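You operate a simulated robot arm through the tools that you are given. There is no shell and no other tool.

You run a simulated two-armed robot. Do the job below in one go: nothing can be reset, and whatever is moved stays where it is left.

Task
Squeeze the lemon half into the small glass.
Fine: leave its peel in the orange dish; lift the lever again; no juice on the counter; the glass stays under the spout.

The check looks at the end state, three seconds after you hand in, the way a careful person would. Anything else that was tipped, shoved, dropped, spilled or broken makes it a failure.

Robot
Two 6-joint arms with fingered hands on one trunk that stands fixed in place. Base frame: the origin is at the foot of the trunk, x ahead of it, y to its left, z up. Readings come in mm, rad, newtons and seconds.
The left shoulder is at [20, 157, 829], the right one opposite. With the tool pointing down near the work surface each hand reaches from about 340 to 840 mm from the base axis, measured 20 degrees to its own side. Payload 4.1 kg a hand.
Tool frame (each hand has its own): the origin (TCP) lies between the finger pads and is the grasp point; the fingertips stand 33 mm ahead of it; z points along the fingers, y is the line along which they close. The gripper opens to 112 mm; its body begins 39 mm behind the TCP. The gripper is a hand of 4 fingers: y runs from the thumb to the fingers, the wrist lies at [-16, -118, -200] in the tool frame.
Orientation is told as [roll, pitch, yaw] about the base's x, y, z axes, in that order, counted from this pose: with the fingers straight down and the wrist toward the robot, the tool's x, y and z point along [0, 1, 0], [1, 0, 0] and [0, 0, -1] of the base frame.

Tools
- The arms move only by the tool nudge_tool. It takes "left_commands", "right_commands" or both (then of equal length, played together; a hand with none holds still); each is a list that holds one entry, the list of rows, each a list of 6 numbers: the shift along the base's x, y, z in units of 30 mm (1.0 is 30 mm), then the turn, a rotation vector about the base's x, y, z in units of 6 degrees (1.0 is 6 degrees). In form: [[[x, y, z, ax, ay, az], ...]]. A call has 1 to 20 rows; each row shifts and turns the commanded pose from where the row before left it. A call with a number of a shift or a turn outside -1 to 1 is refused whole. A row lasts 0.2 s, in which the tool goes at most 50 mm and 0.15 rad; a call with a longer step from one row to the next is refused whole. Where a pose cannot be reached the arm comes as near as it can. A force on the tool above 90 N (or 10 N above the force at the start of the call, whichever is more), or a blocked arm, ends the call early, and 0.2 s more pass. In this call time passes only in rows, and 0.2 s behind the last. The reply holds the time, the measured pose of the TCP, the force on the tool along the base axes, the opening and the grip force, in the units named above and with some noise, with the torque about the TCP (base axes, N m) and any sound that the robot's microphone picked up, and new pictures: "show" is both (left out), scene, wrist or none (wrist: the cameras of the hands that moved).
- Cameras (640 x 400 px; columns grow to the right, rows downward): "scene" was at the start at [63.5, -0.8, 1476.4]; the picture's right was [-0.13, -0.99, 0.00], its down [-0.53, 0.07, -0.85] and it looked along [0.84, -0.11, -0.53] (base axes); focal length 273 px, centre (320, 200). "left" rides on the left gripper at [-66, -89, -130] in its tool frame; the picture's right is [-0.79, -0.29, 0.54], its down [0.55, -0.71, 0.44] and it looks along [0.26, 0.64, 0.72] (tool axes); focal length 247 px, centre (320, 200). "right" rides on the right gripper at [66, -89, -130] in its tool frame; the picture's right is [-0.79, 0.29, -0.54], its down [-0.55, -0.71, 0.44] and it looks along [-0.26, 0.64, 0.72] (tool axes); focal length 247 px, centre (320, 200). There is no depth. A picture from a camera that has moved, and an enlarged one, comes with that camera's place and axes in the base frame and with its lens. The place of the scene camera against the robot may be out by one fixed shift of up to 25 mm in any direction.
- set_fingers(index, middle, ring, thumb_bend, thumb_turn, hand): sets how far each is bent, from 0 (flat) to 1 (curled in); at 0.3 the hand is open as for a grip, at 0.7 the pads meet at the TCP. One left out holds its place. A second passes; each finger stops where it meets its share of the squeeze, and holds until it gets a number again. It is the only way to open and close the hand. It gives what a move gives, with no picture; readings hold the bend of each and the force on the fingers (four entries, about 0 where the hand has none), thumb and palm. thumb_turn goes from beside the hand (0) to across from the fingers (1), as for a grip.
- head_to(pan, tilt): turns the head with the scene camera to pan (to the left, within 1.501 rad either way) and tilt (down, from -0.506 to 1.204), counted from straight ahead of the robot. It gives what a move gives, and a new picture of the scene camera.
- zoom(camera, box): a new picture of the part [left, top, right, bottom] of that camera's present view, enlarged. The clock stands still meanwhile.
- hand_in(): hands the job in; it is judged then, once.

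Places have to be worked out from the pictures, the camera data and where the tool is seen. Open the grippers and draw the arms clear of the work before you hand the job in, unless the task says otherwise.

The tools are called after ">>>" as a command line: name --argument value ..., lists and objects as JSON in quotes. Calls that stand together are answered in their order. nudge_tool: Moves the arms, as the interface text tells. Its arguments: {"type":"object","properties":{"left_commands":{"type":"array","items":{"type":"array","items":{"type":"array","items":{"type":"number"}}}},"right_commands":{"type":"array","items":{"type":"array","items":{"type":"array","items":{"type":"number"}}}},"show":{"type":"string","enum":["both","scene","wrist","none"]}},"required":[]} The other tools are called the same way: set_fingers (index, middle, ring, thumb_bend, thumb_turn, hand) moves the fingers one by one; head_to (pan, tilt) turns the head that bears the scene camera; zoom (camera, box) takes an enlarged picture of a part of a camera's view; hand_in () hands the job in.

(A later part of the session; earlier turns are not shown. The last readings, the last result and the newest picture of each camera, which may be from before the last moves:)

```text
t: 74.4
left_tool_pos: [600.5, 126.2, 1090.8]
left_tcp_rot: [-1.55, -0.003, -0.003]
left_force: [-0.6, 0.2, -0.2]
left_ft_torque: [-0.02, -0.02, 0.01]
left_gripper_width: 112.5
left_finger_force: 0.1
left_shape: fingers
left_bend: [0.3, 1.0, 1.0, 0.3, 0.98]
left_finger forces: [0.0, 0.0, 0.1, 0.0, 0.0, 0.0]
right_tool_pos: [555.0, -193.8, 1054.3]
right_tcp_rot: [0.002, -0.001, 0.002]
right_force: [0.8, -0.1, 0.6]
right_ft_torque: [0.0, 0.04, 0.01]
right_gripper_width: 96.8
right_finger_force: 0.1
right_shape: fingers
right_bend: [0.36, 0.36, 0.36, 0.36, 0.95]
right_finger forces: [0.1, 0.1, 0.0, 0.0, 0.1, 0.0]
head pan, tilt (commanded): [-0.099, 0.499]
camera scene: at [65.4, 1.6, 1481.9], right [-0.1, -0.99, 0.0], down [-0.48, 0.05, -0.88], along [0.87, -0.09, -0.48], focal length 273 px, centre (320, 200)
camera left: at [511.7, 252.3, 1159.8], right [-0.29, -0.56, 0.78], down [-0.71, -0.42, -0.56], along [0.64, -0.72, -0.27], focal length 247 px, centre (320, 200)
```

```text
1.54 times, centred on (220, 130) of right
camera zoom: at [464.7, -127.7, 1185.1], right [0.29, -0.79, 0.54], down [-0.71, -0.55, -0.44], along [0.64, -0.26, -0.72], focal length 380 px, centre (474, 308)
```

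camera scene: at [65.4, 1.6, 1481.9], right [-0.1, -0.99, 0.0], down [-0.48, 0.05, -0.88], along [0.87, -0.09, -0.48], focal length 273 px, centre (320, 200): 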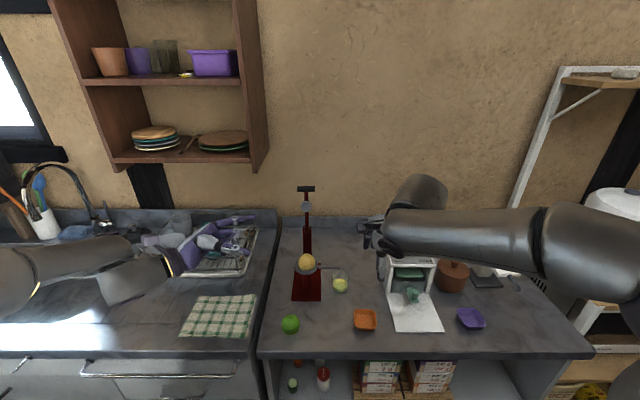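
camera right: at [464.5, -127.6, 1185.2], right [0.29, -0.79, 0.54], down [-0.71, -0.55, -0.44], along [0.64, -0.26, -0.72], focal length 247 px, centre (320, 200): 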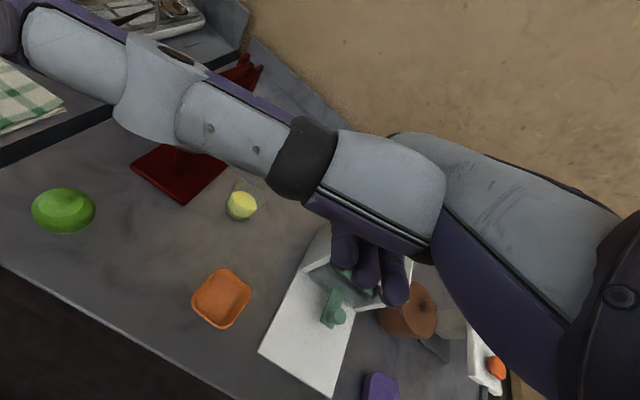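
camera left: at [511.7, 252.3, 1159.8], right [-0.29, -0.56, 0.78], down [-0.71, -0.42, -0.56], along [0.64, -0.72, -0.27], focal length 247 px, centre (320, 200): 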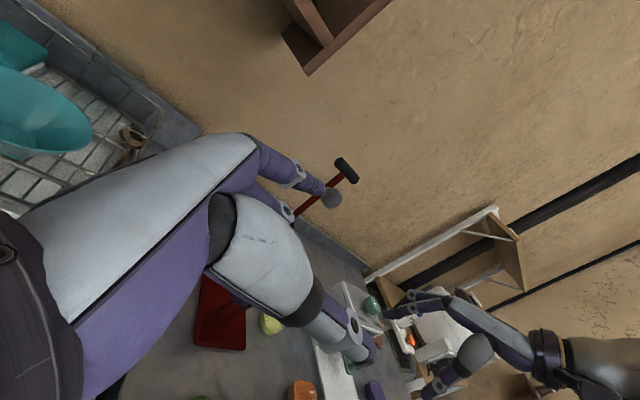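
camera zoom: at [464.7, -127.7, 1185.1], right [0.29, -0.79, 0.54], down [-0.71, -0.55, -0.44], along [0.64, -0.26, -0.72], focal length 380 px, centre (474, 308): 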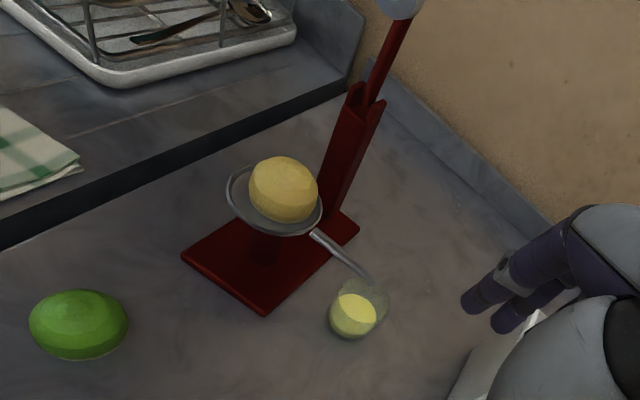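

The lever is up and stays; the peel sits in the cup and the glass stands under the spout. I set the right-hand opening and retrace the earlier path towards the cup, hovering first.

>>> set_fingers --hand "right" --index 0.44 --middle 0.44 --ring 0.44 --thumb_bend 0.44 --thumb_turn 0.97

>>> nudge_tool --right_commands '[[[0.16, 0.49, -0.15, 0, 0, 0.92], [0.16, 0.49, -0.15, 0, 0, 0.92], [0.16, 0.49, -0.15, 0, 0, 0.92], [0.16, 0.49, -0.15, 0, 0, 0.92], [0.16, 0.49, -0.15, 0, 0, 0.92], [0.16, 0.49, -0.15, 0, 0, 0.92], [0.16, 0.49, -0.15, 0, 0, 0.92], [0.16, 0.49, -0.15, 0, 0, 0.92], [0.16, 0.49, -0.15, 0, 0, 0.92], [0.5, 0.6, 0, 0, 0, 0], [0.7, 0.5, 0, 0, 0, 0], [0.7, 0.3, 0, 0, 0, 0], [0.7, 0, -0.1, 0, 0, 0]]]' --left_commands '[[[-0.6, 0.3, 0, 0, 0, 0], [-0.6, 0.3, 0, 0, 0, 0], [-0.6, 0.3, 0, 0, 0, 0], [-0.6, 0.3, 0, 0, 0, 0], [0, 0, 0, 1, 0, 0], [0, 0, 0, 1, 0, 0], [0, 0, 0, 1, 0, 0], [0, 0, 0, 1, 0, 0], [0, 0, 0, 1, 0, 0], [0, 0, 0, 1, 0, 0], [0, 0, 0, 1, 0, 0], [0, 0, 0, 1, 0, 0], [0, 0, 0, 1, 0, 0]]]'

>>> zoom --camera "right" --box '[180, 120, 420, 360]'

>>> zoom --camera "scene" --box '[260, 180, 370, 310]'

```text
t: 75.4
left_tool_pos: [601.8, 123.9, 1090.6]
left_tcp_rot: [-1.548, -0.004, -0.002]
left_force: [0.1, -0.1, 0.6]
left_ft_torque: [0.02, -0.01, 0.02]
left_gripper_width: 112.4
left_finger_force: 0.1
left_shape: fingers
left_bend: [0.3, 1.0, 1.0, 0.3, 0.98]
left_finger forces: [0.0, 0.0, 0.1, 0.1, 0.1, 0.0]
right_tool_pos: [553.6, -192.9, 1054.0]
right_tcp_rot: [0.001, 0.001, 0.001]
right_force: [0.9, 0.3, -0.2]
right_ft_torque: [-0.03, -0.03, 0.01]
right_gripper_width: 75.2
right_finger_force: 0.0
right_shape: fingers
right_bend: [0.44, 0.44, 0.44, 0.44, 0.96]
right_finger forces: [0.1, 0.0, 0.1, 0.0, 0.0, 0.1]
head pan, tilt (commanded): [-0.099, 0.499]
```

```text
t: 78.2
left_tool_pos: [528.9, 161.7, 1091.1]
left_tcp_rot: [-0.606, -0.002, -0.001]
left_force: [-0.3, 0.2, 0.3]
left_ft_torque: [-0.04, 0.02, -0.01]
left_gripper_width: 112.5
left_finger_force: 0.0
left_shape: fingers
left_bend: [0.3, 1.0, 1.0, 0.3, 0.98]
left_finger forces: [0.0, 0.0, 0.0, 0.0, 0.0, 0.0]
right_tool_pos: [675.6, -20.5, 1009.4]
right_tcp_rot: [-0.001, 0.001, 0.87]
right_force: [-0.8, -0.2, 0.1]
right_ft_torque: [-0.01, 0.0, -0.02]
right_gripper_width: 75.0
right_finger_force: 0.0
right_shape: fingers
right_bend: [0.44, 0.44, 0.44, 0.44, 0.96]
right_finger forces: [0.0, 0.0, 0.0, 0.0, 0.0, 0.1]
head pan, tilt (commanded): [-0.099, 0.499]
camera scene: at [65.0, 1.9, 1481.9], right [-0.1, -1.0, 0.0], down [-0.48, 0.05, -0.88], along [0.87, -0.09, -0.48], focal length 273 px, centre (320, 200)
camera right: at [567.8, -45.1, 1139.9], right [0.79, -0.29, 0.54], down [-0.04, -0.9, -0.44], along [0.61, 0.32, -0.72], focal length 247 px, centre (320, 200)
camera left: at [438.9, 179.9, 1236.2], right [-0.29, -0.96, 0.01], down [-0.71, 0.21, -0.67], along [0.64, -0.2, -0.74], focal length 247 px, centre (320, 200)
```

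scene: 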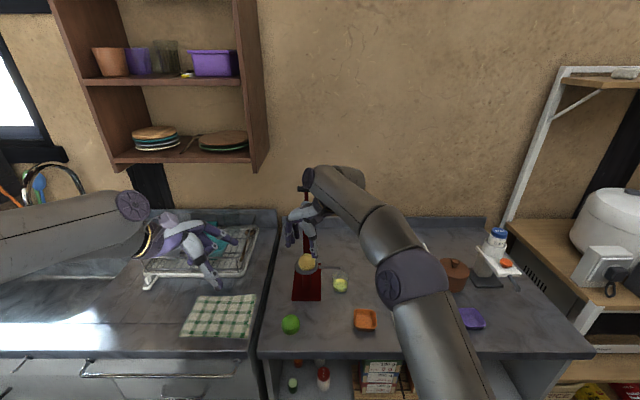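
right: 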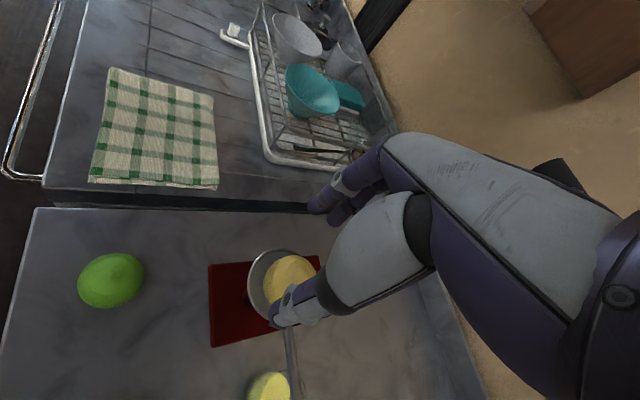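
left: 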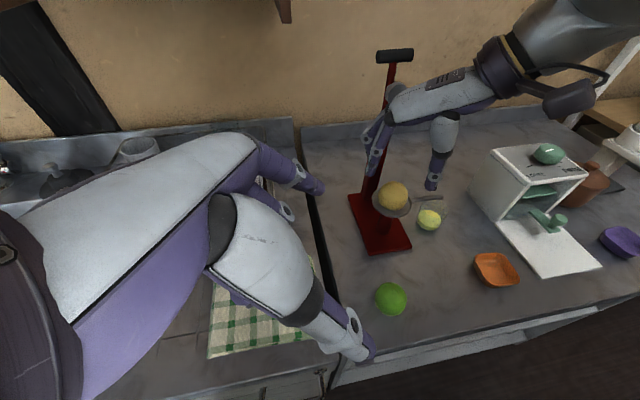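

```text
1.67 times, centred on (300, 240) of right
camera zoom: at [567.8, -45.1, 1139.9], right [0.79, -0.29, 0.54], down [-0.04, -0.9, -0.44], along [0.61, 0.32, -0.72], focal length 412 px, centre (353, 133)
```

zoom: 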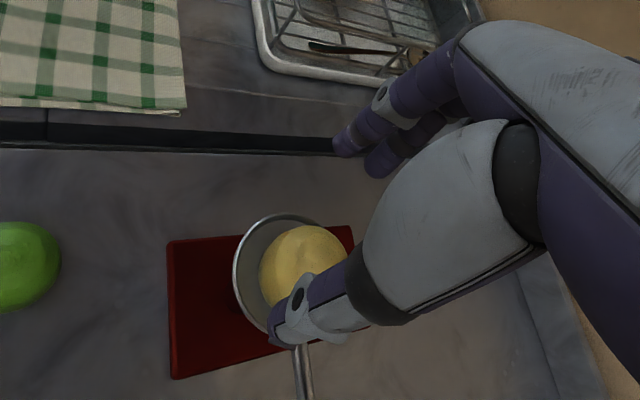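

```text
3.08 times, centred on (315, 245) of scene
camera zoom: at [65.0, 1.9, 1481.9], right [-0.1, -1.0, 0.0], down [-0.48, 0.05, -0.88], along [0.87, -0.09, -0.48], focal length 840 px, centre (335, 62)
```

zoom: 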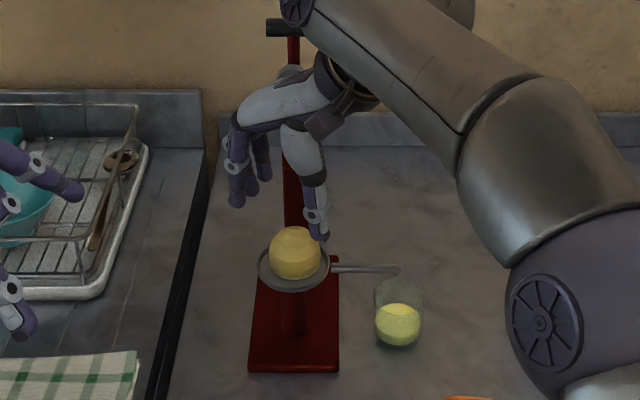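

The peel is at about (678,-32), same as where the lemon was placed. I descend around it as before.

>>> nudge_tool --right_commands '[[[0.3, -0.25, -0.25, 0, 0, 0], [0.15, -0.13, -0.4, 0, 0, 0], [0, 0, -0.6, 0, 0, 0], [0, 0, -0.5, 0, 0, 0]]]'

>>> zoom --camera "right" --box '[200, 140, 400, 340]'

>>> zoom --camera "scene" --box '[270, 210, 350, 300]'

>>> zoom --camera "left" --box '[330, 100, 470, 260]'

```text
t: 79.2
left_tool_pos: [528.1, 161.7, 1091.3]
left_tcp_rot: [-0.608, -0.001, -0.004]
left_force: [0.6, 0.5, -1.6]
left_ft_torque: [0.02, 0.01, 0.01]
left_gripper_width: 112.3
left_finger_force: 0.0
left_shape: fingers
left_bend: [0.3, 1.0, 1.0, 0.3, 0.98]
left_finger forces: [0.1, 0.0, 0.0, 0.0, 0.0, 0.0]
right_tool_pos: [689.2, -30.5, 956.7]
right_tcp_rot: [-0.001, 0.001, 0.869]
right_force: [0.9, -0.8, 0.2]
right_ft_torque: [0.02, 0.0, 0.0]
right_gripper_width: 75.2
right_finger_force: 0.1
right_shape: fingers
right_bend: [0.44, 0.44, 0.44, 0.44, 0.96]
right_finger forces: [0.0, 0.0, 0.0, 0.0, 0.0, 0.1]
head pan, tilt (commanded): [-0.099, 0.499]
camera scene: at [65.2, 1.9, 1481.9], right [-0.1, -1.0, 0.0], down [-0.48, 0.05, -0.88], along [0.87, -0.09, -0.48], focal length 273 px, centre (320, 200)
camera right: at [581.0, -55.9, 1088.0], right [0.79, -0.29, 0.54], down [-0.04, -0.9, -0.44], along [0.61, 0.32, -0.72], focal length 247 px, centre (320, 200)
```

scene: 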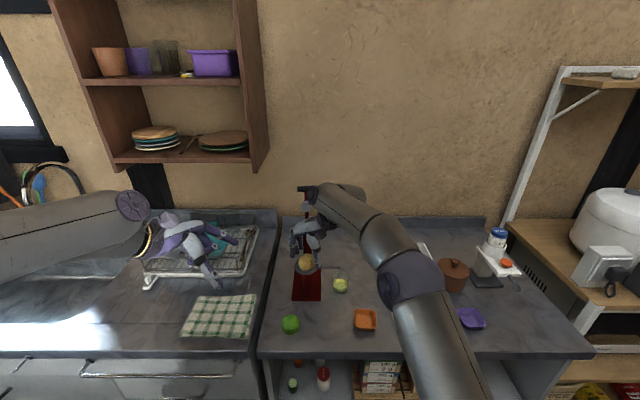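
right: 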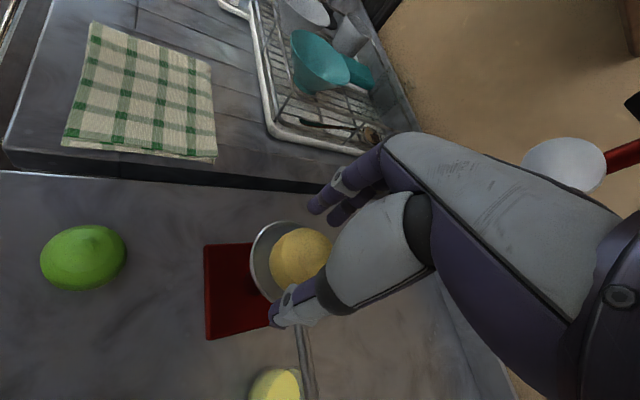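

```text
2.00 times, centred on (300, 240) of right
camera zoom: at [581.0, -55.9, 1088.0], right [0.79, -0.29, 0.54], down [-0.04, -0.9, -0.44], along [0.61, 0.32, -0.72], focal length 494 px, centre (360, 120)
```

zoom: 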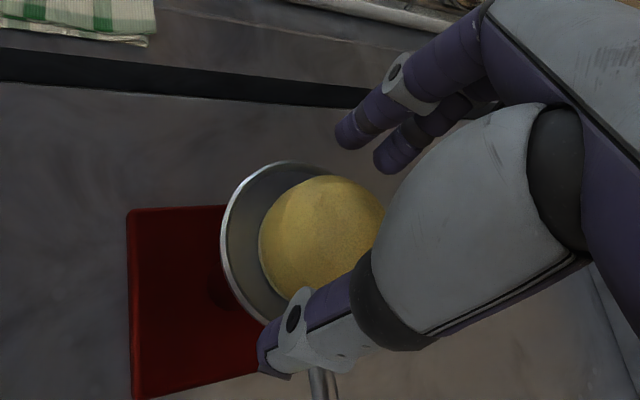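

```text
4.44 times, centred on (310, 255) of scene
camera zoom: at [65.2, 1.9, 1481.9], right [-0.1, -1.0, 0.0], down [-0.48, 0.05, -0.88], along [0.87, -0.09, -0.48], focal length 1214 px, centre (364, -44)
```

zoom: 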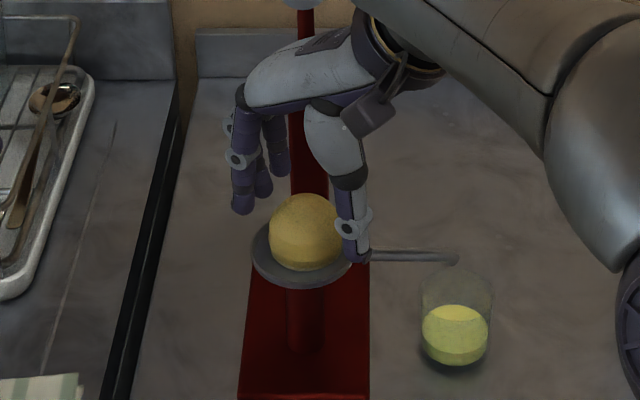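

```text
2.50 times, centred on (400, 180) of left
camera zoom: at [439.1, 180.0, 1235.9], right [-0.29, -0.96, 0.01], down [-0.71, 0.21, -0.67], along [0.64, -0.2, -0.74], focal length 617 px, centre (120, 250)
```

zoom: 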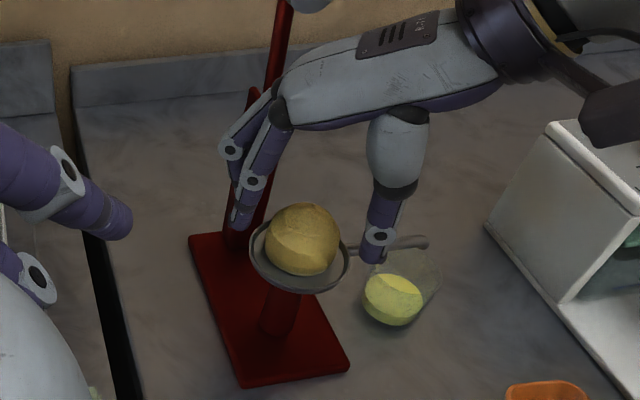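

Peel is between thumb and fingers. I lower 3 mm and close.

>>> nudge_tool --right_commands '[[[0, 0, -0.1, 0, 0, 0]]]' --show "none"

>>> set_fingers --hand "right" --index 0.61 --middle 0.61 --ring 0.61 --thumb_bend 0.61

>>> zoom --camera "right" --box '[200, 140, 400, 340]'

>>> zoom --camera "left" --box '[330, 100, 470, 260]'

```text
t: 79.6
left_tool_pos: [527.6, 162.7, 1090.6]
left_tcp_rot: [-0.607, 0.0, -0.004]
left_force: [-0.1, 0.4, 0.4]
left_ft_torque: [0.0, 0.01, -0.01]
left_gripper_width: 112.3
left_finger_force: 0.1
left_shape: fingers
left_bend: [0.3, 1.0, 1.0, 0.3, 0.98]
left_finger forces: [0.0, 0.0, 0.0, 0.0, 0.0, 0.0]
right_tool_pos: [689.1, -32.4, 954.5]
right_tcp_rot: [0.001, 0.0, 0.867]
right_force: [0.2, -0.1, 0.6]
right_ft_torque: [0.01, -0.01, -0.02]
right_gripper_width: 75.2
right_finger_force: 0.1
right_shape: fingers
right_bend: [0.44, 0.44, 0.44, 0.44, 0.96]
right_finger forces: [0.1, 0.0, 0.1, 0.0, 0.0, 0.0]
head pan, tilt (commanded): [-0.099, 0.499]
```

```text
t: 80.6
left_tool_pos: [528.2, 161.0, 1091.0]
left_tcp_rot: [-0.605, -0.002, -0.001]
left_force: [0.7, 0.3, 0.0]
left_ft_torque: [0.0, 0.04, -0.05]
left_gripper_width: 112.3
left_finger_force: 0.0
left_shape: fingers
left_bend: [0.3, 1.0, 1.0, 0.3, 0.98]
left_finger forces: [0.0, 0.0, 0.1, 0.1, 0.0, 0.0]
right_tool_pos: [688.5, -31.6, 954.0]
right_tcp_rot: [0.0, 0.0, 0.869]
right_force: [0.3, -0.6, -0.1]
right_ft_torque: [-0.03, 0.0, 0.04]
right_gripper_width: 43.3
right_finger_force: 6.3
right_shape: fingers
right_bend: [0.56, 0.58, 0.61, 0.55, 0.98]
right_finger forces: [3.3, 3.6, 0.0, 0.0, 7.0, 0.0]
head pan, tilt (commanded): [-0.099, 0.499]
```

```text
2.00 times, centred on (300, 240) of right
camera zoom: at [581.2, -56.0, 1085.1], right [0.79, -0.29, 0.54], down [-0.04, -0.9, -0.44], along [0.61, 0.32, -0.72], focal length 494 px, centre (360, 120)
```

zoom: 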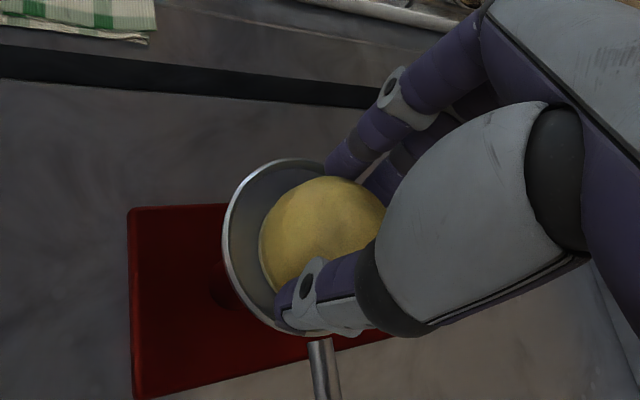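

```text
2.50 times, centred on (400, 180) of left
camera zoom: at [439.2, 179.9, 1235.9], right [-0.29, -0.96, 0.01], down [-0.71, 0.21, -0.67], along [0.64, -0.2, -0.74], focal length 617 px, centre (120, 250)
```

zoom: 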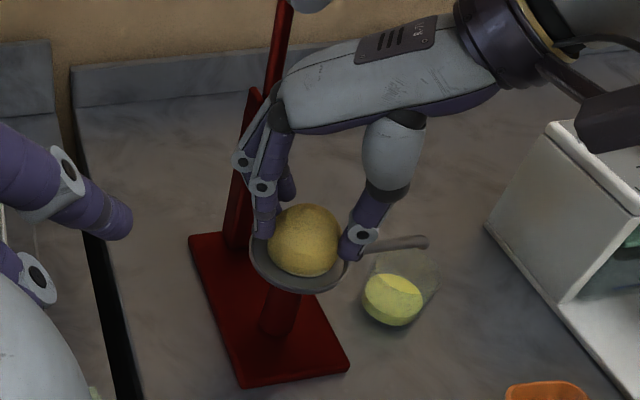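

Firm balanced grip (43 mm, 7 N). I lift the peel straight up and check.

>>> nudge_tool --right_commands '[[[0, 0, 0.25, 0, 0, 0], [0, 0, 0.4, 0, 0, 0], [0, 0, 0.5, 0, 0, 0]]]'

>>> zoom --camera "left" --box '[330, 80, 550, 290]'

>>> zoom --camera "right" --box '[200, 140, 400, 400]'

```text
t: 81.4
left_tool_pos: [528.9, 161.1, 1090.8]
left_tcp_rot: [-0.606, -0.001, -0.005]
left_force: [0.2, -0.3, -0.9]
left_ft_torque: [-0.01, -0.02, 0.02]
left_gripper_width: 112.4
left_finger_force: 0.1
left_shape: fingers
left_bend: [0.3, 1.0, 1.0, 0.3, 0.98]
left_finger forces: [0.1, 0.0, 0.0, 0.0, 0.1, 0.0]
right_tool_pos: [689.2, -30.3, 989.3]
right_tcp_rot: [0.0, -0.001, 0.87]
right_force: [1.2, -0.3, -0.7]
right_ft_torque: [-0.01, -0.02, 0.01]
right_gripper_width: 43.1
right_finger_force: 6.9
right_shape: fingers
right_bend: [0.56, 0.58, 0.61, 0.55, 0.98]
right_finger forces: [3.3, 3.6, 0.0, 0.1, 6.9, 0.0]
head pan, tilt (commanded): [-0.099, 0.499]
camera scene: at [65.3, 1.8, 1481.9], right [-0.1, -1.0, 0.0], down [-0.48, 0.05, -0.88], along [0.87, -0.09, -0.48], focal length 273 px, centre (320, 200)
camera right: at [581.4, -55.7, 1120.1], right [0.79, -0.29, 0.54], down [-0.04, -0.9, -0.44], along [0.61, 0.32, -0.72], focal length 247 px, centre (320, 200)
```

scene: 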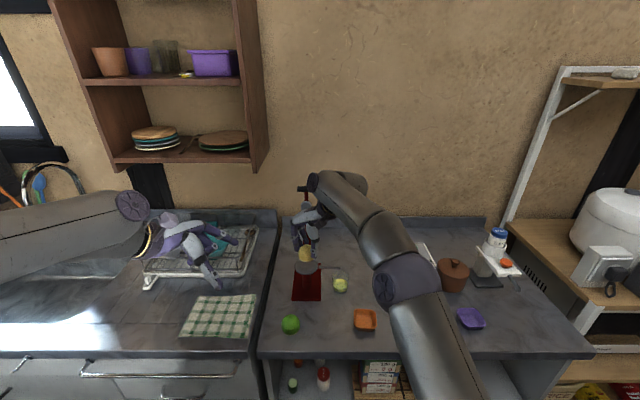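
right: 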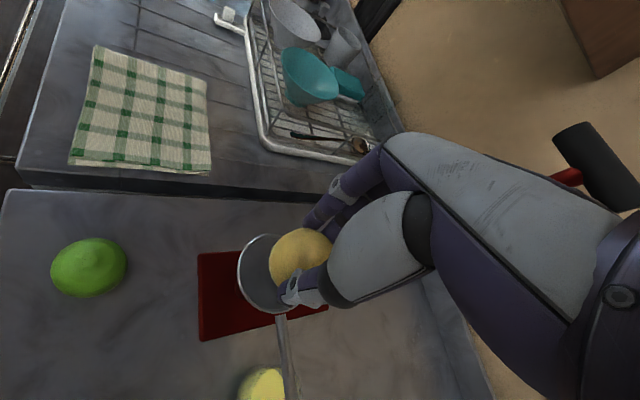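

```text
1.90 times, centred on (440, 185) of left
camera zoom: at [439.2, 179.9, 1235.9], right [-0.29, -0.96, 0.01], down [-0.71, 0.21, -0.67], along [0.64, -0.2, -0.74], focal length 470 px, centre (91, 229)
```

zoom: 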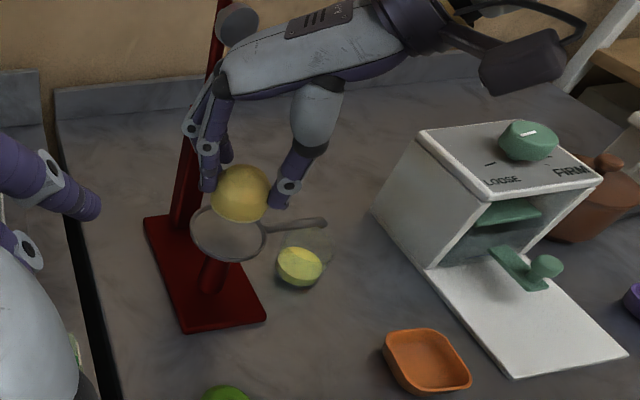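

```text
1.54 times, centred on (300, 270) of right
camera zoom: at [581.4, -55.7, 1120.1], right [0.79, -0.29, 0.54], down [-0.04, -0.9, -0.44], along [0.61, 0.32, -0.72], focal length 380 px, centre (351, 92)
```

zoom: 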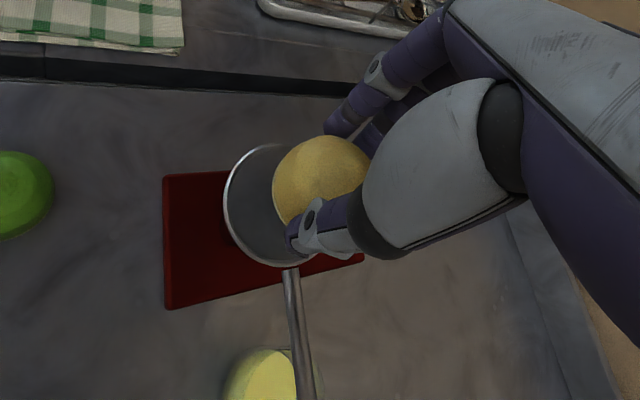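

Peel held securely and glass undisturbed. I carry it over towards the orange dish at about (537,-178), turning the hand slightly, at safe height.

>>> nudge_tool --right_commands '[[[-0.59, -0.3, 0, 0, 0, -0.3], [-0.59, -0.5, 0, 0, 0, -0.4], [-0.59, -0.6, 0, 0, 0, -0.4], [-0.59, -0.7, 0, 0, 0, -0.45], [-0.59, -0.75, -0.2, 0, 0, -0.45], [-0.59, -0.75, -0.3, 0, 0, -0.45], [-0.59, -0.75, -0.3, 0, 0, -0.45], [-0.55, -0.7, -0.3, 0, 0, -0.4]]]'

>>> zoom --camera "left" --box '[430, 190, 570, 310]'

>>> zoom --camera "right" --box '[200, 160, 400, 360]'

>>> zoom --camera "scene" --box '[310, 250, 410, 350]'

```text
t: 83.2
left_tool_pos: [528.2, 162.2, 1090.4]
left_tcp_rot: [-0.606, 0.0, -0.004]
left_force: [0.4, -0.5, 0.0]
left_ft_torque: [-0.03, 0.01, -0.04]
left_gripper_width: 112.6
left_finger_force: 0.1
left_shape: fingers
left_bend: [0.3, 1.0, 1.0, 0.3, 0.98]
left_finger forces: [0.0, 0.1, 0.1, 0.0, 0.0, 0.0]
right_tool_pos: [547.2, -182.3, 954.8]
right_tcp_rot: [-0.002, 0.0, 0.522]
right_force: [-0.2, 0.0, -0.2]
right_ft_torque: [-0.04, -0.01, 0.03]
right_gripper_width: 43.0
right_finger_force: 6.3
right_shape: fingers
right_bend: [0.57, 0.58, 0.61, 0.55, 0.98]
right_finger forces: [3.3, 3.5, 0.0, 0.0, 6.8, 0.1]
head pan, tilt (commanded): [-0.099, 0.499]
camera scene: at [65.5, 2.1, 1481.9], right [-0.1, -1.0, 0.0], down [-0.48, 0.05, -0.88], along [0.87, -0.09, -0.48], focal length 273 px, centre (320, 200)
camera right: at [438.0, -169.2, 1086.2], right [0.64, -0.54, 0.54], down [-0.34, -0.83, -0.44], along [0.69, 0.1, -0.72], focal length 247 px, centre (320, 200)
```

scene: 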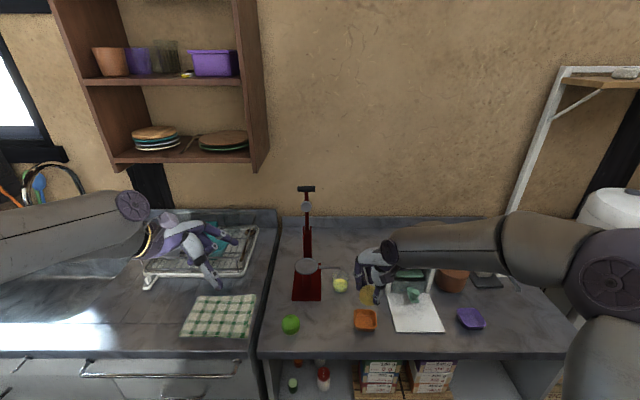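
right: 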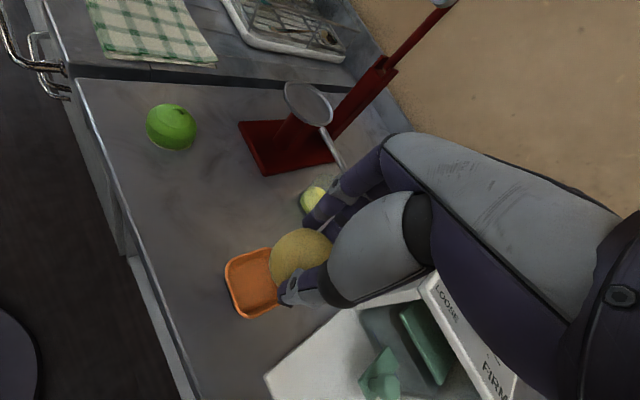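

```text
3.33 times, centred on (500, 250) of left
camera zoom: at [439.3, 180.2, 1235.8], right [-0.29, -0.96, 0.01], down [-0.71, 0.21, -0.67], along [0.64, -0.2, -0.74], focal length 823 px, centre (-280, 33)
```

zoom: 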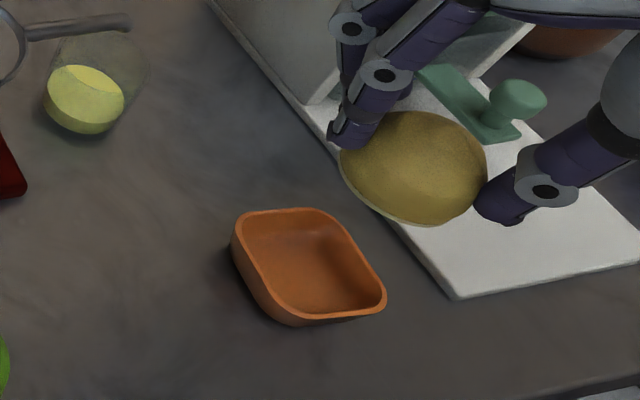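

```text
2.00 times, centred on (300, 260) of right
camera zoom: at [438.0, -169.2, 1086.2], right [0.64, -0.54, 0.54], down [-0.34, -0.83, -0.44], along [0.69, 0.1, -0.72], focal length 494 px, centre (360, 80)
```

zoom: 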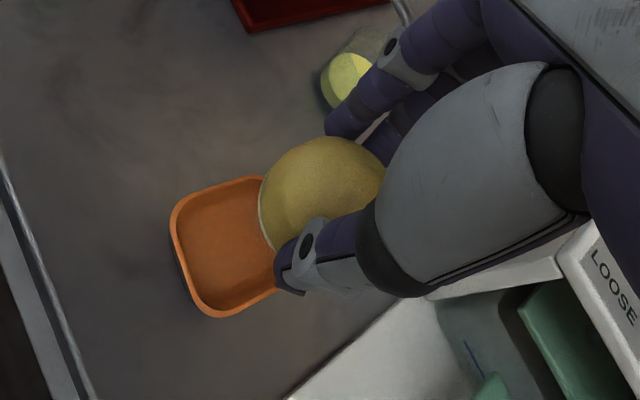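

```text
4.00 times, centred on (360, 300) of scene
camera zoom: at [65.5, 2.1, 1481.9], right [-0.1, -1.0, 0.0], down [-0.48, 0.05, -0.88], along [0.87, -0.09, -0.48], focal length 1092 px, centre (160, -200)
```

zoom: 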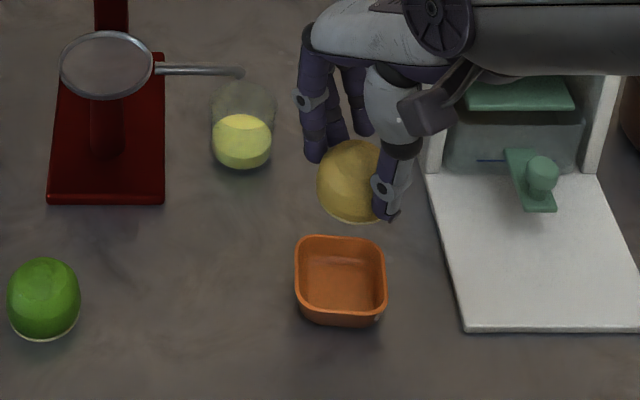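

The peel is right above the dish (peel ≈(542,-179), dish centre ≈(540.5,-178), rim z≈842). I lower to just above the rim and check alignment.

>>> nudge_tool --right_commands '[[[-0.05, 0.03, -0.5, 0, 0, 0], [0, 0, -0.6, 0, 0, 0], [0, 0, -0.6, 0, 0, 0], [0, 0, -0.4, 0, 0, 0]]]'

>>> zoom --camera "left" --box '[460, 210, 560, 310]'

>>> zoom --camera "right" --box '[200, 160, 400, 360]'

>>> zoom --camera "scene" --box '[330, 270, 400, 350]'

```text
t: 84.2
left_tool_pos: [527.5, 162.0, 1091.2]
left_tcp_rot: [-0.606, 0.0, -0.003]
left_force: [0.8, 0.2, 0.4]
left_ft_torque: [0.02, -0.01, 0.02]
left_gripper_width: 112.6
left_finger_force: 0.0
left_shape: fingers
left_bend: [0.3, 1.0, 1.0, 0.3, 0.98]
left_finger forces: [0.0, 0.0, 0.0, 0.1, 0.1, 0.0]
right_tool_pos: [547.6, -181.6, 893.2]
right_tcp_rot: [0.003, 0.0, 0.524]
right_force: [0.0, -0.1, -0.5]
right_ft_torque: [0.0, -0.01, -0.03]
right_gripper_width: 43.3
right_finger_force: 6.7
right_shape: fingers
right_bend: [0.57, 0.58, 0.61, 0.55, 0.98]
right_finger forces: [3.4, 3.5, 0.1, 0.0, 6.8, 0.1]
head pan, tilt (commanded): [-0.099, 0.499]
camera scene: at [65.2, 1.9, 1481.9], right [-0.1, -1.0, 0.0], down [-0.48, 0.05, -0.88], along [0.87, -0.09, -0.48], focal length 273 px, centre (320, 200)
camera right: at [437.0, -168.7, 1024.2], right [0.65, -0.54, 0.54], down [-0.34, -0.83, -0.44], along [0.68, 0.1, -0.72], focal length 247 px, centre (320, 200)
```

scene: 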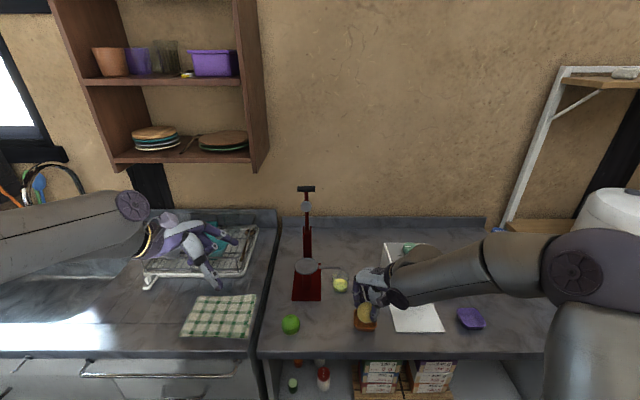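
right: 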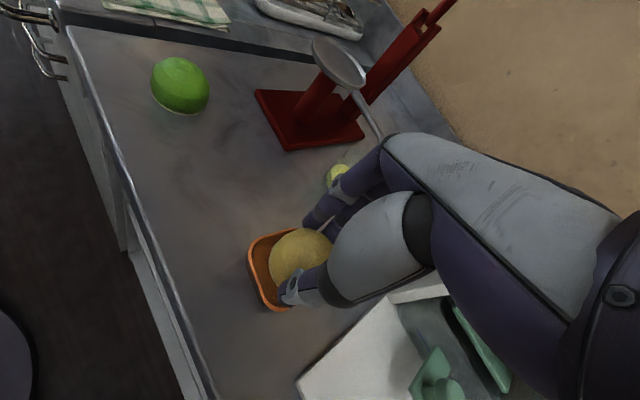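

```text
4.00 times, centred on (510, 260) of left
camera zoom: at [439.1, 180.0, 1235.9], right [-0.29, -0.96, 0.01], down [-0.71, 0.21, -0.67], along [0.64, -0.2, -0.74], focal length 988 px, centre (-440, -40)
```

zoom: 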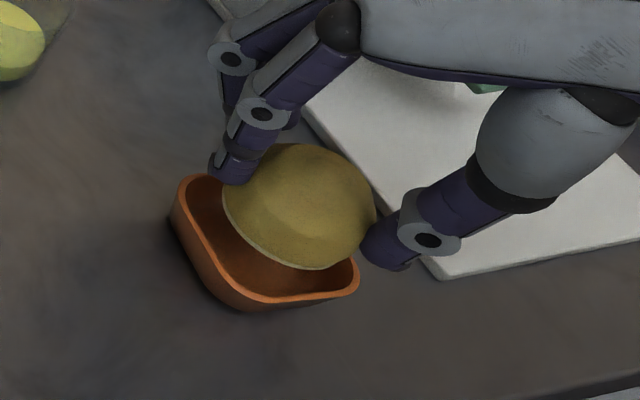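

```text
2.00 times, centred on (300, 260) of right
camera zoom: at [437.0, -168.7, 1024.2], right [0.65, -0.54, 0.54], down [-0.34, -0.83, -0.44], along [0.68, 0.1, -0.72], focal length 494 px, centre (360, 80)
```

zoom: 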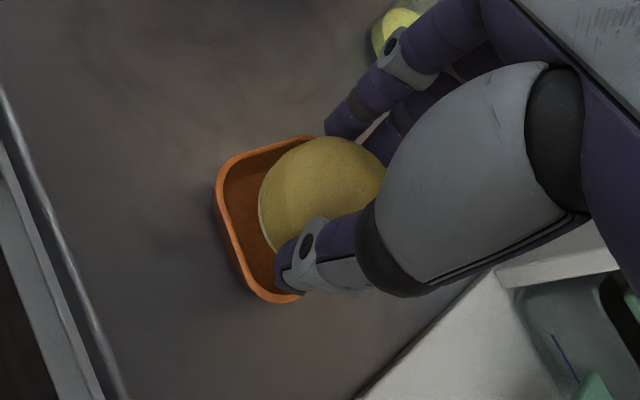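

```text
5.00 times, centred on (365, 310) of scene
camera zoom: at [65.2, 1.9, 1481.9], right [-0.1, -1.0, 0.0], down [-0.48, 0.05, -0.88], along [0.87, -0.09, -0.48], focal length 1365 px, centre (95, -350)
```

zoom: 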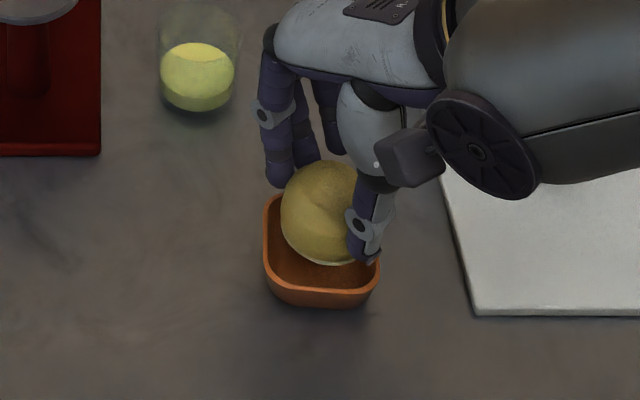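

All three views agree the peel is centred over the dish within a few mm. I nudge 2 mm back, lower the last 14 mm and release.

>>> nudge_tool --right_commands '[[[-0.07, 0.02, -0.25, 0, 0, 0], [0, 0, -0.22, 0, 0, 0]]]'

>>> zoom --camera "left" --box '[460, 210, 560, 310]'

>>> zoom --camera "scene" --box '[330, 270, 400, 350]'

```text
t: 84.8
left_tool_pos: [528.3, 161.1, 1090.9]
left_tcp_rot: [-0.604, -0.002, -0.003]
left_force: [0.6, 0.1, -0.1]
left_ft_torque: [-0.02, 0.02, 0.02]
left_gripper_width: 112.6
left_finger_force: 0.1
left_shape: fingers
left_bend: [0.3, 1.0, 1.0, 0.3, 0.98]
left_finger forces: [0.0, 0.0, 0.0, 0.0, 0.0, 0.1]
right_tool_pos: [546.0, -182.3, 893.0]
right_tcp_rot: [0.002, 0.001, 0.522]
right_force: [0.3, -0.1, -0.7]
right_ft_torque: [-0.02, 0.03, 0.03]
right_gripper_width: 43.0
right_finger_force: 6.9
right_shape: fingers
right_bend: [0.57, 0.58, 0.61, 0.55, 0.98]
right_finger forces: [3.4, 3.4, 0.0, 0.0, 6.8, 0.1]
right hand out of reach, approached as far as the arm can: row 1, 2
head pan, tilt (commanded): [-0.099, 0.499]
camera scene: at [65.2, 1.9, 1481.9], right [-0.1, -1.0, 0.0], down [-0.48, 0.05, -0.88], along [0.87, -0.09, -0.48], focal length 273 px, centre (320, 200)
camera right: at [437.1, -168.9, 1024.4], right [0.65, -0.54, 0.54], down [-0.34, -0.83, -0.44], along [0.68, 0.1, -0.72], focal length 247 px, centre (320, 200)
```

scene: 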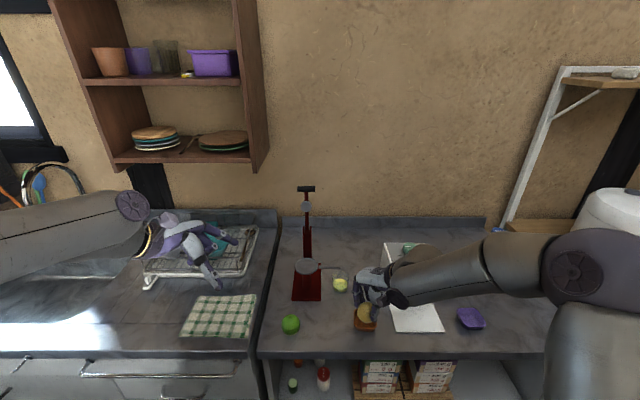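
right: 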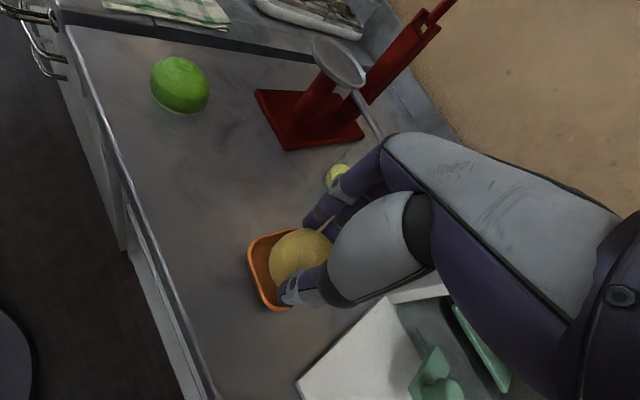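

```text
4.00 times, centred on (510, 260) of left
camera zoom: at [439.2, 179.9, 1235.9], right [-0.29, -0.96, 0.01], down [-0.71, 0.21, -0.67], along [0.64, -0.2, -0.74], focal length 988 px, centre (-440, -40)
```

zoom: 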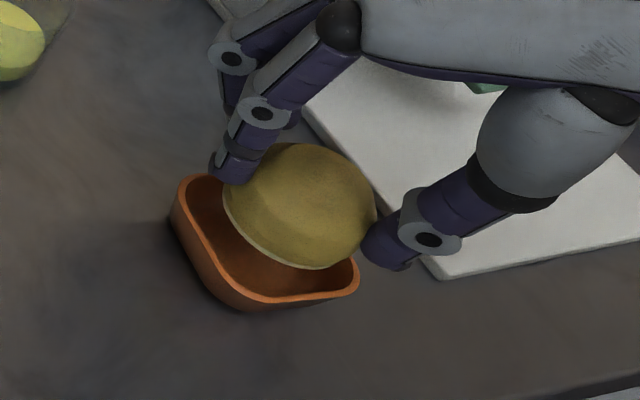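

```text
5.00 times, centred on (365, 310) of scene
camera zoom: at [65.2, 1.9, 1481.9], right [-0.1, -1.0, 0.0], down [-0.48, 0.05, -0.88], along [0.87, -0.09, -0.48], focal length 1365 px, centre (95, -350)
```

zoom: 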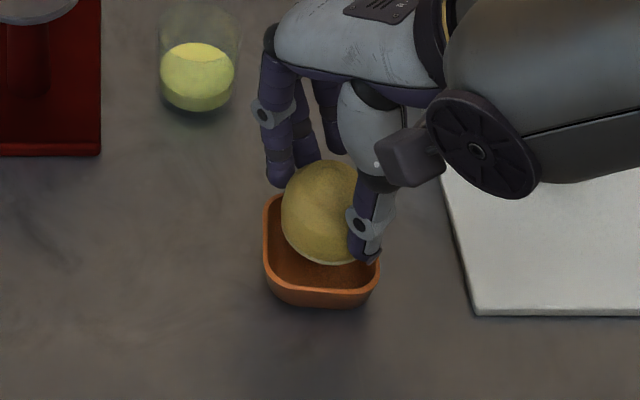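

At this yaw the wrist limit stops me at z≈893. I lift 15 mm, turn the hand back to yaw 0 (keeping the peel over the dish centre), and lower again.

>>> nudge_tool --right_commands '[[[0, 0, 0.5, 0, 0, 0], [-0.02, -0.03, 0, 0, 0, -1], [-0.02, -0.03, 0, 0, 0, -1], [-0.02, -0.03, 0, 0, 0, -1], [-0.02, -0.03, 0, 0, 0, -1], [-0.02, -0.03, 0, 0, 0, -1]]]'

>>> nudge_tool --right_commands '[[[0, 0, -0.3, 0, 0, 0], [0, 0, -0.3, 0, 0, 0]]]'

>>> zoom --camera "left" --box '[460, 210, 560, 310]'

>>> zoom --camera "right" --box '[200, 180, 400, 380]'

>>> zoom --camera "scene" --box '[330, 270, 400, 350]'

```text
t: 86.2
left_tool_pos: [528.5, 161.9, 1090.8]
left_tcp_rot: [-0.606, -0.003, -0.003]
left_force: [-0.7, 0.6, -0.4]
left_ft_torque: [-0.02, 0.02, -0.02]
left_gripper_width: 112.5
left_finger_force: 0.0
left_shape: fingers
left_bend: [0.3, 1.0, 1.0, 0.3, 0.98]
left_finger forces: [0.0, 0.0, 0.1, 0.0, 0.0, 0.0]
right_tool_pos: [561.8, -205.3, 914.7]
right_tcp_rot: [-0.036, 0.001, 0.12]
right_force: [0.0, -0.1, 0.0]
right_ft_torque: [0.03, -0.01, 0.01]
right_gripper_width: 43.1
right_finger_force: 6.9
right_shape: fingers
right_bend: [0.57, 0.58, 0.61, 0.55, 0.98]
right_finger forces: [3.3, 3.4, 0.0, 0.0, 6.8, 0.0]
right hand out of reach, approached as far as the arm can: row 2, 3
head pan, tilt (commanded): [-0.099, 0.499]
camera scene: at [65.3, 1.8, 1481.9], right [-0.1, -1.0, 0.0], down [-0.48, 0.05, -0.88], along [0.87, -0.09, -0.48], focal length 273 px, centre (320, 200)
camera right: at [465.1, -145.0, 1043.7], right [0.38, -0.73, 0.57], down [-0.64, -0.65, -0.41], along [0.67, -0.2, -0.71], focal length 247 px, centre (320, 200)
```

scene: 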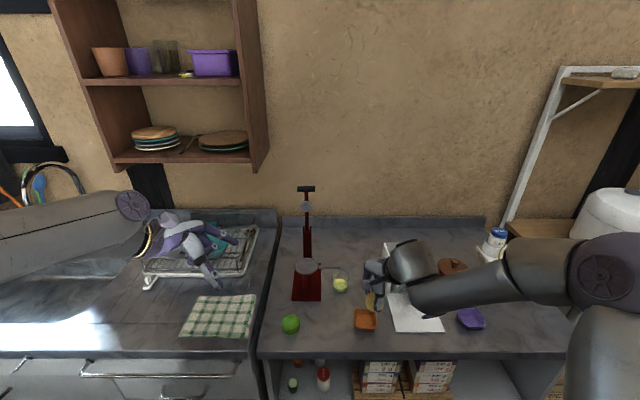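
right: 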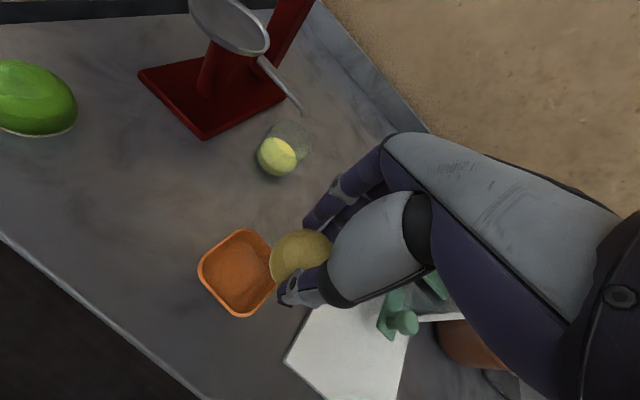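

```text
t: 86.8
left_tool_pos: [528.4, 161.1, 1090.7]
left_tcp_rot: [-0.607, -0.002, -0.003]
left_force: [0.6, -0.1, -0.2]
left_ft_torque: [-0.05, 0.03, 0.02]
left_gripper_width: 112.4
left_finger_force: 0.1
left_shape: fingers
left_bend: [0.3, 1.0, 1.0, 0.3, 0.98]
left_finger forces: [0.1, 0.0, 0.0, 0.1, 0.0, 0.1]
right_tool_pos: [562.8, -203.9, 897.0]
right_tcp_rot: [-0.038, 0.001, 0.123]
right_force: [-0.4, 0.2, -1.3]
right_ft_torque: [0.05, 0.02, 0.01]
right_gripper_width: 43.2
right_finger_force: 6.9
right_shape: fingers
right_bend: [0.57, 0.58, 0.61, 0.55, 0.98]
right_finger forces: [3.2, 3.5, 0.0, 0.1, 6.7, 0.1]
head pan, tilt (commanded): [-0.099, 0.499]
camera scene: at [65.2, 1.9, 1481.9], right [-0.1, -1.0, 0.0], down [-0.48, 0.05, -0.88], along [0.87, -0.09, -0.48], focal length 273 px, centre (320, 200)
camera right: at [465.1, -144.5, 1025.5], right [0.38, -0.73, 0.57], down [-0.64, -0.65, -0.41], along [0.67, -0.2, -0.71], focal length 247 px, centre (320, 200)
```

scene: 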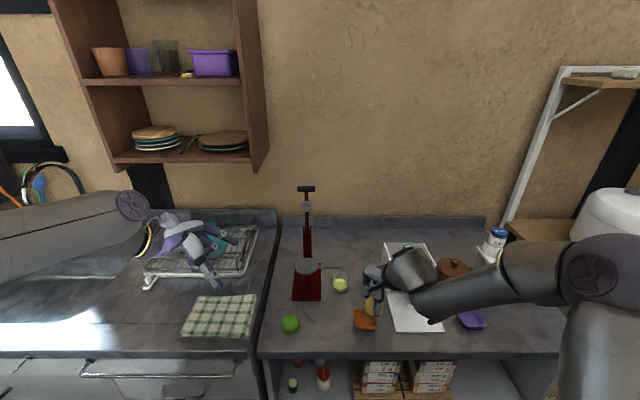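
right: 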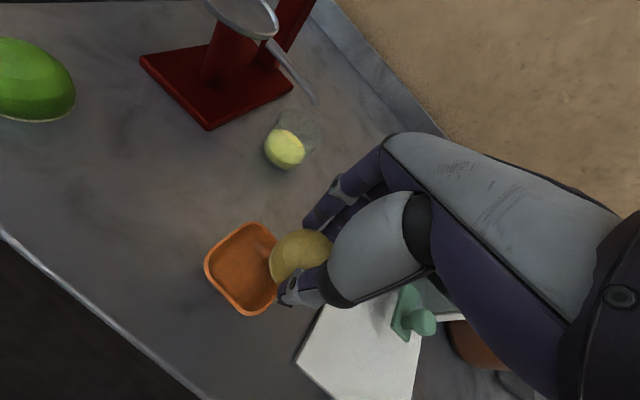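

```text
4.00 times, centred on (510, 260) of left
camera zoom: at [439.1, 180.0, 1235.9], right [-0.29, -0.96, 0.01], down [-0.71, 0.21, -0.67], along [0.64, -0.2, -0.74], focal length 988 px, centre (-440, -40)
```

zoom: 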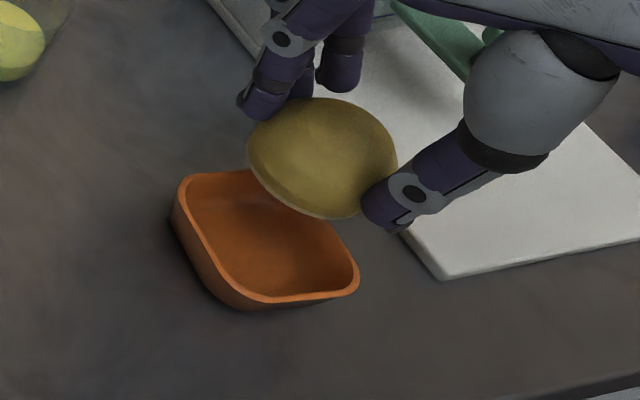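

```text
2.00 times, centred on (300, 280) of right
camera zoom: at [465.1, -144.5, 1025.5], right [0.38, -0.73, 0.57], down [-0.64, -0.65, -0.41], along [0.67, -0.2, -0.71], focal length 494 px, centre (360, 40)
```

zoom: 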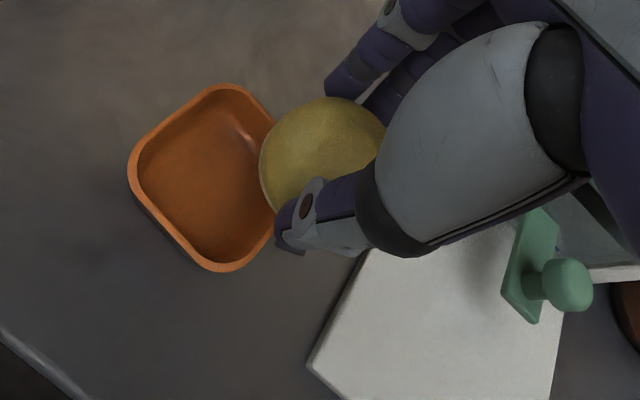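

```text
5.00 times, centred on (365, 310) of scene
camera zoom: at [65.2, 1.9, 1481.9], right [-0.1, -1.0, 0.0], down [-0.48, 0.05, -0.88], along [0.87, -0.09, -0.48], focal length 1365 px, centre (95, -350)
```

zoom: 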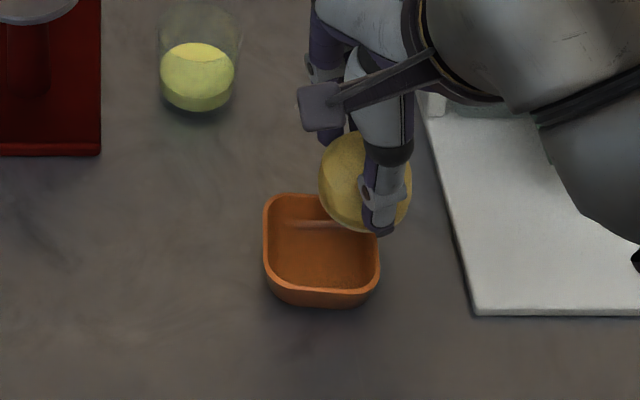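

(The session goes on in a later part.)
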